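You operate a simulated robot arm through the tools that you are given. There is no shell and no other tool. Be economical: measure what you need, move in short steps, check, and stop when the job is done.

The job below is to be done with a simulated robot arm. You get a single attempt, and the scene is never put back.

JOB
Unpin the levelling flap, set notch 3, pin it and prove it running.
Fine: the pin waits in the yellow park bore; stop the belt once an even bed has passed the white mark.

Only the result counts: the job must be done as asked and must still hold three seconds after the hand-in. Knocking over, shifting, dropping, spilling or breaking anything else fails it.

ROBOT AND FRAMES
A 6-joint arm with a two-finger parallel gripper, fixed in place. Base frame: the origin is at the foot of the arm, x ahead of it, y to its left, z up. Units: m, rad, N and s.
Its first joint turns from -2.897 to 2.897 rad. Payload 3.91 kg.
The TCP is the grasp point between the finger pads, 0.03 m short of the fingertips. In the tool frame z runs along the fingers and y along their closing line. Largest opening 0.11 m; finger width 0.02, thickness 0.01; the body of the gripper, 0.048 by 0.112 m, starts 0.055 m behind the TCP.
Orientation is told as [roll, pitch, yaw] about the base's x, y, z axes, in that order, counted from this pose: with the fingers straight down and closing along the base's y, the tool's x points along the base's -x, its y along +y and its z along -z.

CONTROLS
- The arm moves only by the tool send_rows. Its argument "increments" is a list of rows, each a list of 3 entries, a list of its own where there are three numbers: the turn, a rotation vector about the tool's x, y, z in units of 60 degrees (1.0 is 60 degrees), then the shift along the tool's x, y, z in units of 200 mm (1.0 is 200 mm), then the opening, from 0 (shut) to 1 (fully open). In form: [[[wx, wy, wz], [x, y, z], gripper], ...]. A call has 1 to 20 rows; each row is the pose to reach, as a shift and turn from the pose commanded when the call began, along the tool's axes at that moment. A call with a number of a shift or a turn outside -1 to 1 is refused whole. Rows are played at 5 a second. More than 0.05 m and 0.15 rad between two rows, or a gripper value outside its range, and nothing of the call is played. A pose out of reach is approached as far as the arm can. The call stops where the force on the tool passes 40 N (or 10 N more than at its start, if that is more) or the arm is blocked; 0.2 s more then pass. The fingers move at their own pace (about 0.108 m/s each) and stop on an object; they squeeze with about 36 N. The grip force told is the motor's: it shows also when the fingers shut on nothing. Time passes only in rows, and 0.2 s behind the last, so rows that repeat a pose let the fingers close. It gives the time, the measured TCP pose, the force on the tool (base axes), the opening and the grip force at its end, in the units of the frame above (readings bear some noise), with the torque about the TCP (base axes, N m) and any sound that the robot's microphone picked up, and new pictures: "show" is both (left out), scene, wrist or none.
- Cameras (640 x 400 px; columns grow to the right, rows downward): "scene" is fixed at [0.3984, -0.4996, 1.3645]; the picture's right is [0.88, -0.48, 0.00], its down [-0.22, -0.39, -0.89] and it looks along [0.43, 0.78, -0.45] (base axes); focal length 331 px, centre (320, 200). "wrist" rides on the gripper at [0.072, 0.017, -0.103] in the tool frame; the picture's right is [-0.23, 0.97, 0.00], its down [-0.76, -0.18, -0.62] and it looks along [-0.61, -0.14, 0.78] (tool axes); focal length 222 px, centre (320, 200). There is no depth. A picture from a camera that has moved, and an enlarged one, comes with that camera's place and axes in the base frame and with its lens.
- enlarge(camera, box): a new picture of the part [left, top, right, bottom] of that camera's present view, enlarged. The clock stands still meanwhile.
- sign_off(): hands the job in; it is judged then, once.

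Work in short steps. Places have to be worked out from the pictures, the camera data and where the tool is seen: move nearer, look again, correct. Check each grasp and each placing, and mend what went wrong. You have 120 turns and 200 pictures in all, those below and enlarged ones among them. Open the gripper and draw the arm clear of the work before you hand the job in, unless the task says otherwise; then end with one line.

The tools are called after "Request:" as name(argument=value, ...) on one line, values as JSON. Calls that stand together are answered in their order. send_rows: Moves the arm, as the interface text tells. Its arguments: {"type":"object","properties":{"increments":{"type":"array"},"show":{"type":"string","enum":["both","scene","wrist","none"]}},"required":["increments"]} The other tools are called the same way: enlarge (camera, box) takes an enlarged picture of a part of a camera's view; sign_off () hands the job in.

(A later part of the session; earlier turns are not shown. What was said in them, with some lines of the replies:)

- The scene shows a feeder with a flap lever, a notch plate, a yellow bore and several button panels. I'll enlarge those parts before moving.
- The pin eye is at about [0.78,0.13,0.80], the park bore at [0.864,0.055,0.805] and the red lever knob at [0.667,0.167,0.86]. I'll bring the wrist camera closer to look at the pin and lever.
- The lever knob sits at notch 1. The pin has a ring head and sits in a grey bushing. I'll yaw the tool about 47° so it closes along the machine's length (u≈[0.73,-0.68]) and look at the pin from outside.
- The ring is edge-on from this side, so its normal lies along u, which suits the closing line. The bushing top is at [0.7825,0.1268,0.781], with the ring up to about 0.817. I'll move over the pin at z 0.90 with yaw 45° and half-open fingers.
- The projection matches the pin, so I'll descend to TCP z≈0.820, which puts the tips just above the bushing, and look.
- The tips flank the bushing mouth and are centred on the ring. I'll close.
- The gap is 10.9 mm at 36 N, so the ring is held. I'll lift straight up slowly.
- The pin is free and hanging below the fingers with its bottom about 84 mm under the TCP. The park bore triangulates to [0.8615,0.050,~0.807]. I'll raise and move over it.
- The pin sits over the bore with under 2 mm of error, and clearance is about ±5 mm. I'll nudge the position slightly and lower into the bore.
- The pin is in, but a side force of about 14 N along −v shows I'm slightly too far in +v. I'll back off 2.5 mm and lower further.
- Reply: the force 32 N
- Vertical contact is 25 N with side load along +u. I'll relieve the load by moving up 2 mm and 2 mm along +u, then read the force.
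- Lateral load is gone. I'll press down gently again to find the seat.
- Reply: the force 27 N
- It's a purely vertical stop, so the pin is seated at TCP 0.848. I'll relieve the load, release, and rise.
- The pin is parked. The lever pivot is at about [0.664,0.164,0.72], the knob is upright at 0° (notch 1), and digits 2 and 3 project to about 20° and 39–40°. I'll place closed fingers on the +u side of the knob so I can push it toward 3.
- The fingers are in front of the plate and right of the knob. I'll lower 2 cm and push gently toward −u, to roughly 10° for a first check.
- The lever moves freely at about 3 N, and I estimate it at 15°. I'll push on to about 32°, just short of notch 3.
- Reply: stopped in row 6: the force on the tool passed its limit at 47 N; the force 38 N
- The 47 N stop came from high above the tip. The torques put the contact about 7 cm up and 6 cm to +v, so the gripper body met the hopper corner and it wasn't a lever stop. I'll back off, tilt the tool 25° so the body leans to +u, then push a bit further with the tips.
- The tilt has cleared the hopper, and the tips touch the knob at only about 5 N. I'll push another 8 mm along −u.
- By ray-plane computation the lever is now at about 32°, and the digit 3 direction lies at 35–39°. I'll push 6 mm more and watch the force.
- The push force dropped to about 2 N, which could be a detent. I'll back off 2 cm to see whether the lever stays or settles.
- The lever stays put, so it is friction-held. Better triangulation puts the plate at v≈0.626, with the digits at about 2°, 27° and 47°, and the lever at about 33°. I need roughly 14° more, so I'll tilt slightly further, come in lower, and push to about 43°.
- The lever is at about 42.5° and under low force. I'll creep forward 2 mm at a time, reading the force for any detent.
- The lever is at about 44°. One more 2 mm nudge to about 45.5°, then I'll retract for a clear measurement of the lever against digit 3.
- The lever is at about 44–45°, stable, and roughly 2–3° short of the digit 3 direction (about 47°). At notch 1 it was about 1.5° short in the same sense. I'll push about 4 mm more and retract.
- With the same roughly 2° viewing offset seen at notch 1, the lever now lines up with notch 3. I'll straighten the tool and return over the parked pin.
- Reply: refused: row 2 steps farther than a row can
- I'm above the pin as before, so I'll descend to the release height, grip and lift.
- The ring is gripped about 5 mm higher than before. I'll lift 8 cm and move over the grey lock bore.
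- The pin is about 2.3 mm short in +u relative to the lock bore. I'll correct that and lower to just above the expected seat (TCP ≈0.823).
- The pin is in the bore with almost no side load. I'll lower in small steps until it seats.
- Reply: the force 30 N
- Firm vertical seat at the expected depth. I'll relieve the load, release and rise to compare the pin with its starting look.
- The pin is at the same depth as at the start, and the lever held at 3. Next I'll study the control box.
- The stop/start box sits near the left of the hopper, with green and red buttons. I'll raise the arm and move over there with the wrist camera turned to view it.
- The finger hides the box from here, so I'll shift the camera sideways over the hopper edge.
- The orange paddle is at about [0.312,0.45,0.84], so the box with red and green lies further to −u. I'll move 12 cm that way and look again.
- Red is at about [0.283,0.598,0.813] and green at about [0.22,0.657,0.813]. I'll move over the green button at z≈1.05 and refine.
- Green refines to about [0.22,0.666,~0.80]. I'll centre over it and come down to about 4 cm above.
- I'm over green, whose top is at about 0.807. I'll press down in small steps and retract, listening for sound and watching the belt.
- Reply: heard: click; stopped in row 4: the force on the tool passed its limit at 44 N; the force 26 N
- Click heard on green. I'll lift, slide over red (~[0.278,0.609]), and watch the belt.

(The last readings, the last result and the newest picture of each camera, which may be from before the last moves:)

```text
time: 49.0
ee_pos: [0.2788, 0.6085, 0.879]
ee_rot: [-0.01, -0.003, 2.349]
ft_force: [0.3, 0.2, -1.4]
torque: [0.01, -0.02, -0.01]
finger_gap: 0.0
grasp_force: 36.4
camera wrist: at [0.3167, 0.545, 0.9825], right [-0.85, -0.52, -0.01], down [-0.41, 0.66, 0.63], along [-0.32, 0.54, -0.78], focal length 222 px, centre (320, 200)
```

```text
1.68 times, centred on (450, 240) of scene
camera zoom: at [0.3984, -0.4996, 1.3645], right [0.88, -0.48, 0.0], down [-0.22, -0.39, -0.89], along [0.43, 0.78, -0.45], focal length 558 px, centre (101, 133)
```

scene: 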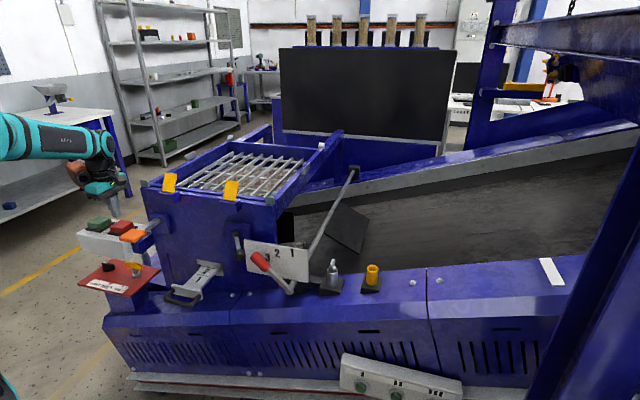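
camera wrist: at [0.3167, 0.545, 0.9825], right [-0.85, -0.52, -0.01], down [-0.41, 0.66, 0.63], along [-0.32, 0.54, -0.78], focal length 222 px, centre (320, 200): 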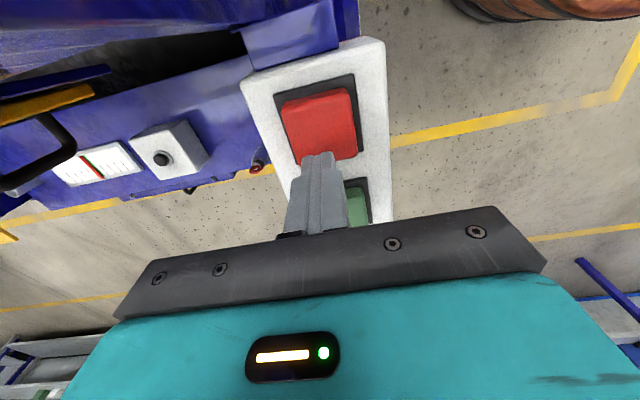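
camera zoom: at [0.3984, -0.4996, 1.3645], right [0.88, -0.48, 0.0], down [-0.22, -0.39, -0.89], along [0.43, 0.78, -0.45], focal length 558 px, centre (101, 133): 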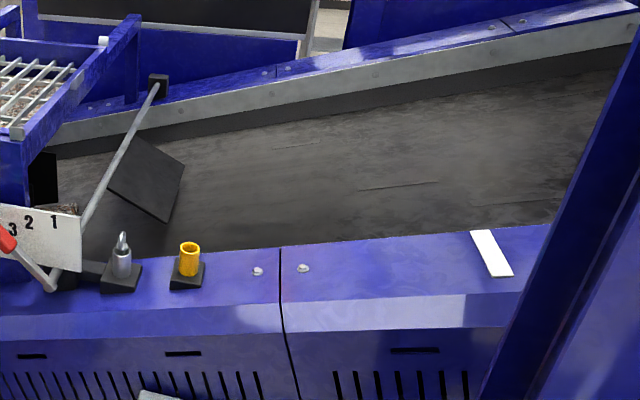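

The belt runs, and material is appearing at the outlet. I'll recentre over red (+1.1 cm along u) while waiting about a second.

Request:
send_rows(increments=[[[0, 0, 0], [0.057, 0, 0], 0], [[0, 0, 0], [0.057, 0, 0], 0], [[0, 0, 0], [0.057, 0, 0], 0], [[0, 0, 0], [0.057, 0, 0], 0]], show="none")

Request:
enlarge(camera="scene", box=[260, 130, 640, 350])

```text
time: 50.0
ee_pos: [0.2859, 0.6014, 0.8785]
ee_rot: [-0.008, -0.003, 2.351]
ft_force: [0.0, 0.3, -0.7]
torque: [0.04, -0.03, 0.02]
finger_gap: 0.0
grasp_force: 36.0
```

```text
1.68 times, centred on (450, 240) of scene
camera zoom: at [0.3984, -0.4996, 1.3645], right [0.88, -0.48, 0.0], down [-0.22, -0.39, -0.89], along [0.43, 0.78, -0.45], focal length 558 px, centre (101, 133)
```

zoom: 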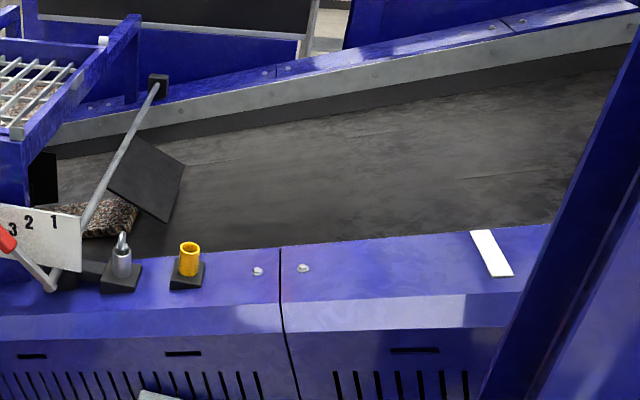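

The front advances about 0.1 m/s, so the white mark is around 6 s away. I'll wait 3 s over red.

Request:
send_rows(increments=[[[0, 0, 0], [0, 0, 0.03], 0], [[0, 0, 0], [0, 0, 0.06], 0], [[0, 0, 0], [0, 0, 0.06], 0], [[0, 0, 0], [0, 0, 0.06], 0], [[0, 0, 0], [0, 0, 0.06], 0], [[0, 0, 0], [0, 0, 0.06], 0], [[0, 0, 0], [0, 0, 0.06], 0], [[0, 0, 0], [0, 0, 0.06], 0], [[0, 0, 0], [0, 0, 0.06], 0], [[0, 0, 0], [0, 0, 0.06], 0], [[0, 0, 0], [0, 0, 0.06], 0], [[0, 0, 0], [0, 0, 0.06], 0], [[0, 0, 0], [0, 0, 0.06], 0]], show="wrist")

Request:
enlarge(camera="scene", box=[260, 130, 640, 350])

```text
time: 52.8
ee_pos: [0.2859, 0.6011, 0.8678]
ee_rot: [-0.008, -0.003, 2.35]
ft_force: [0.2, -0.1, -0.6]
torque: [0.02, 0.0, 0.04]
finger_gap: 0.0001
grasp_force: 36.2
camera wrist: at [0.3248, 0.5368, 0.9703], right [-0.85, -0.52, -0.01], down [-0.41, 0.66, 0.63], along [-0.32, 0.54, -0.78], focal length 222 px, centre (320, 200)
```

wrist: 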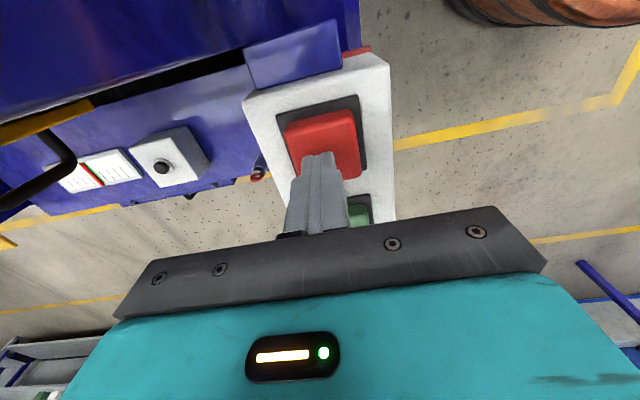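

```text
1.68 times, centred on (450, 240) of scene
camera zoom: at [0.3984, -0.4996, 1.3645], right [0.88, -0.48, 0.0], down [-0.22, -0.39, -0.89], along [0.43, 0.78, -0.45], focal length 558 px, centre (101, 133)
```

zoom: 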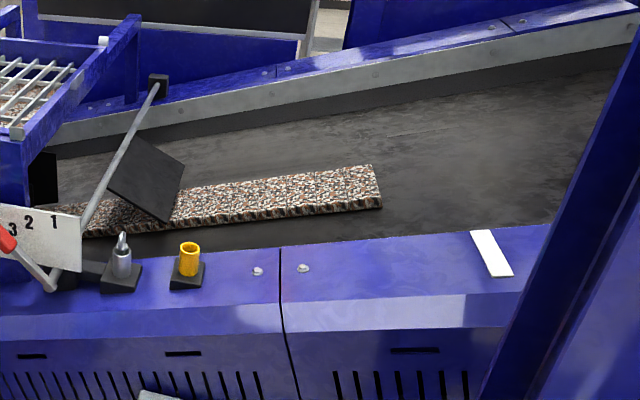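

An even bed is moving at about 87 px/s, with its front just short of the mark line. I'll wait 1.6 s and check again.

Request:
send_rows(increments=[[[0, 0, 0], [0, 0, 0], 0], [[0, 0, 0], [0, 0, 0], 0], [[0, 0, 0], [0, 0, 0], 0], [[0, 0, 0], [0, 0, 0], 0], [[0, 0, 0], [0, 0, 0], 0], [[0, 0, 0], [0, 0, 0], 0], [[0, 0, 0], [0, 0, 0], 0]], show="none")

Request:
enlarge(camera="scene", box=[260, 130, 640, 350])

```text
time: 54.4
ee_pos: [0.287, 0.6008, 0.8677]
ee_rot: [-0.007, -0.003, 2.352]
ft_force: [0.1, 0.0, 0.2]
torque: [-0.01, -0.02, 0.03]
finger_gap: 0.0
grasp_force: 36.3
```

```text
1.68 times, centred on (450, 240) of scene
camera zoom: at [0.3984, -0.4996, 1.3645], right [0.88, -0.48, 0.0], down [-0.22, -0.39, -0.89], along [0.43, 0.78, -0.45], focal length 558 px, centre (101, 133)
```

zoom: 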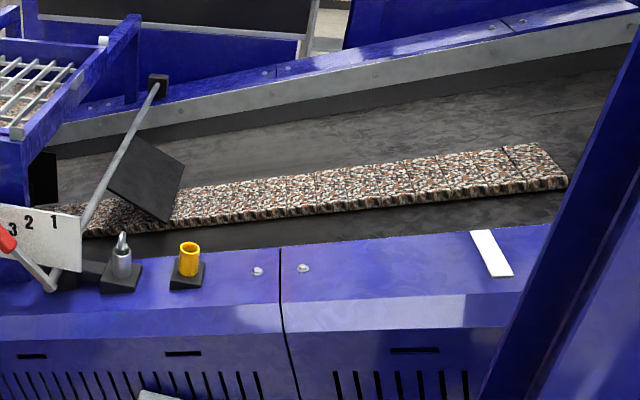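

An even bed is now well past the white mark, so I'll press red.

Request:
send_rows(increments=[[[0, 0, 0], [0, 0, 0.08], 0], [[0, 0, 0], [0, 0, 0.13], 0], [[0, 0, 0], [0, 0, 0.15], 0], [[0, 0, 0], [0, 0, 0.165], 0]], show="scene")

```text
time: 55.3
ee_pos: [0.2869, 0.6011, 0.8424]
ee_rot: [-0.017, -0.008, 2.352]
ft_force: [-4.2, -9.3, 27.0]
torque: [-0.35, 0.05, 0.02]
finger_gap: 0.0
grasp_force: 35.5
heard: click
stopped in row 4: the force on the tool passed its limit at 43 N (the readings are from after the stop); the commanded pose is now the measured one
```

scene: 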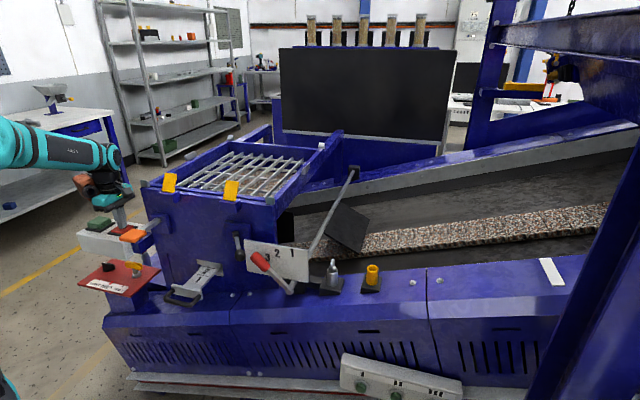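

Click heard. I'll lift clear, open the gripper, and check that the belt stands still.

Request:
send_rows(increments=[[[0, 0, 0], [0, 0, -0.2], 0], [[0, 0, 0], [0, 0, -0.42], 0], [[0, 0, 0], [0, 0, -0.65], 0], [[0, 0, 0], [0, 0, -0.9], 1], [[0, 0, 0], [0, 0, -1], 1]], show="scene")

Request:
send_rows(increments=[[[0, 0, 0], [0, 0, 0], 1], [[0, 0, 0], [0, 0, 0], 1], [[0, 0, 0], [0, 0, 0], 1], [[0, 0, 0], [0, 0, 0], 1], [[0, 0, 0], [0, 0, 0], 1]], show="scene")

Request:
enlarge(camera="scene", box=[220, 130, 640, 350])

```text
time: 56.5
ee_pos: [0.2863, 0.5994, 1.0409]
ee_rot: [-0.013, -0.005, 2.35]
ft_force: [0.0, -0.3, -0.6]
torque: [-0.04, 0.0, -0.01]
finger_gap: 0.11
grasp_force: 0.0
```

scene: 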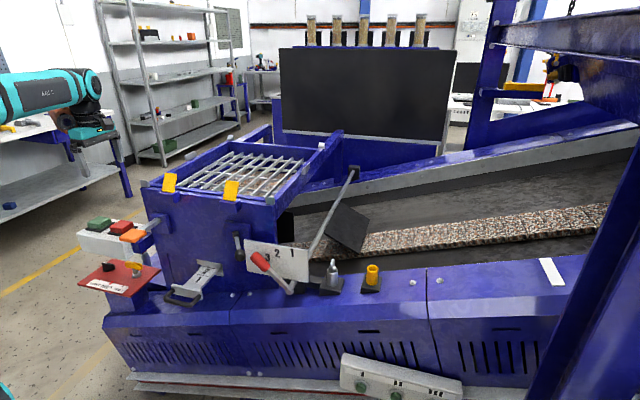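

```text
time: 57.7
ee_pos: [0.286, 0.5996, 1.0405]
ee_rot: [-0.011, -0.006, 2.351]
ft_force: [-0.1, 0.0, 0.3]
torque: [-0.02, 0.02, -0.04]
finger_gap: 0.1096
grasp_force: 0.1
```

scene: 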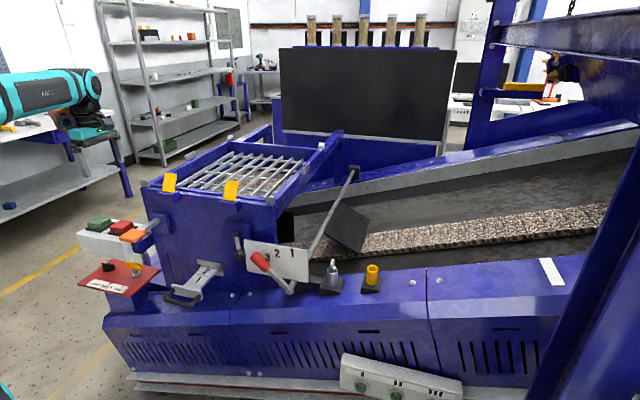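

```text
1.52 times, centred on (430, 240) of scene
camera zoom: at [0.3984, -0.4996, 1.3645], right [0.88, -0.48, 0.0], down [-0.22, -0.39, -0.89], along [0.43, 0.78, -0.45], focal length 504 px, centre (152, 139)
```

zoom: 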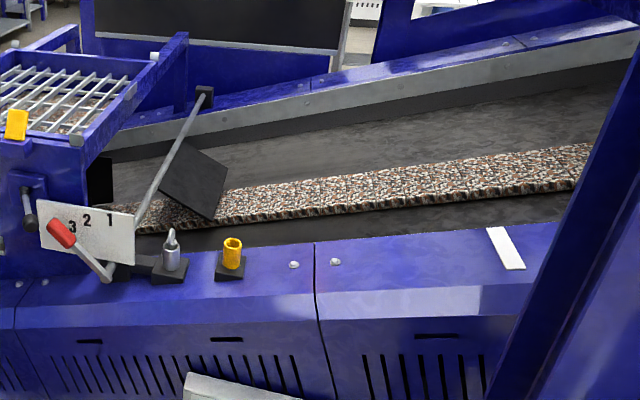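

The belt stands still, the even bed lies past the white mark, and the lever is at 3 with the pin seated. The arm is clear with the gripper open, so I'll hand in.

Request:
sign_off()

```text
The job is handed in.
```

The flap is set at notch 3 by camera measurement (no detent felt) and pinned at its original depth. The belt ran an even bed past the white mark and is now stopped, the yellow park bore is empty, and the job is handed in. On the way, the gripper bumped the hopper corner once (47 N); nothing appeared to shift.
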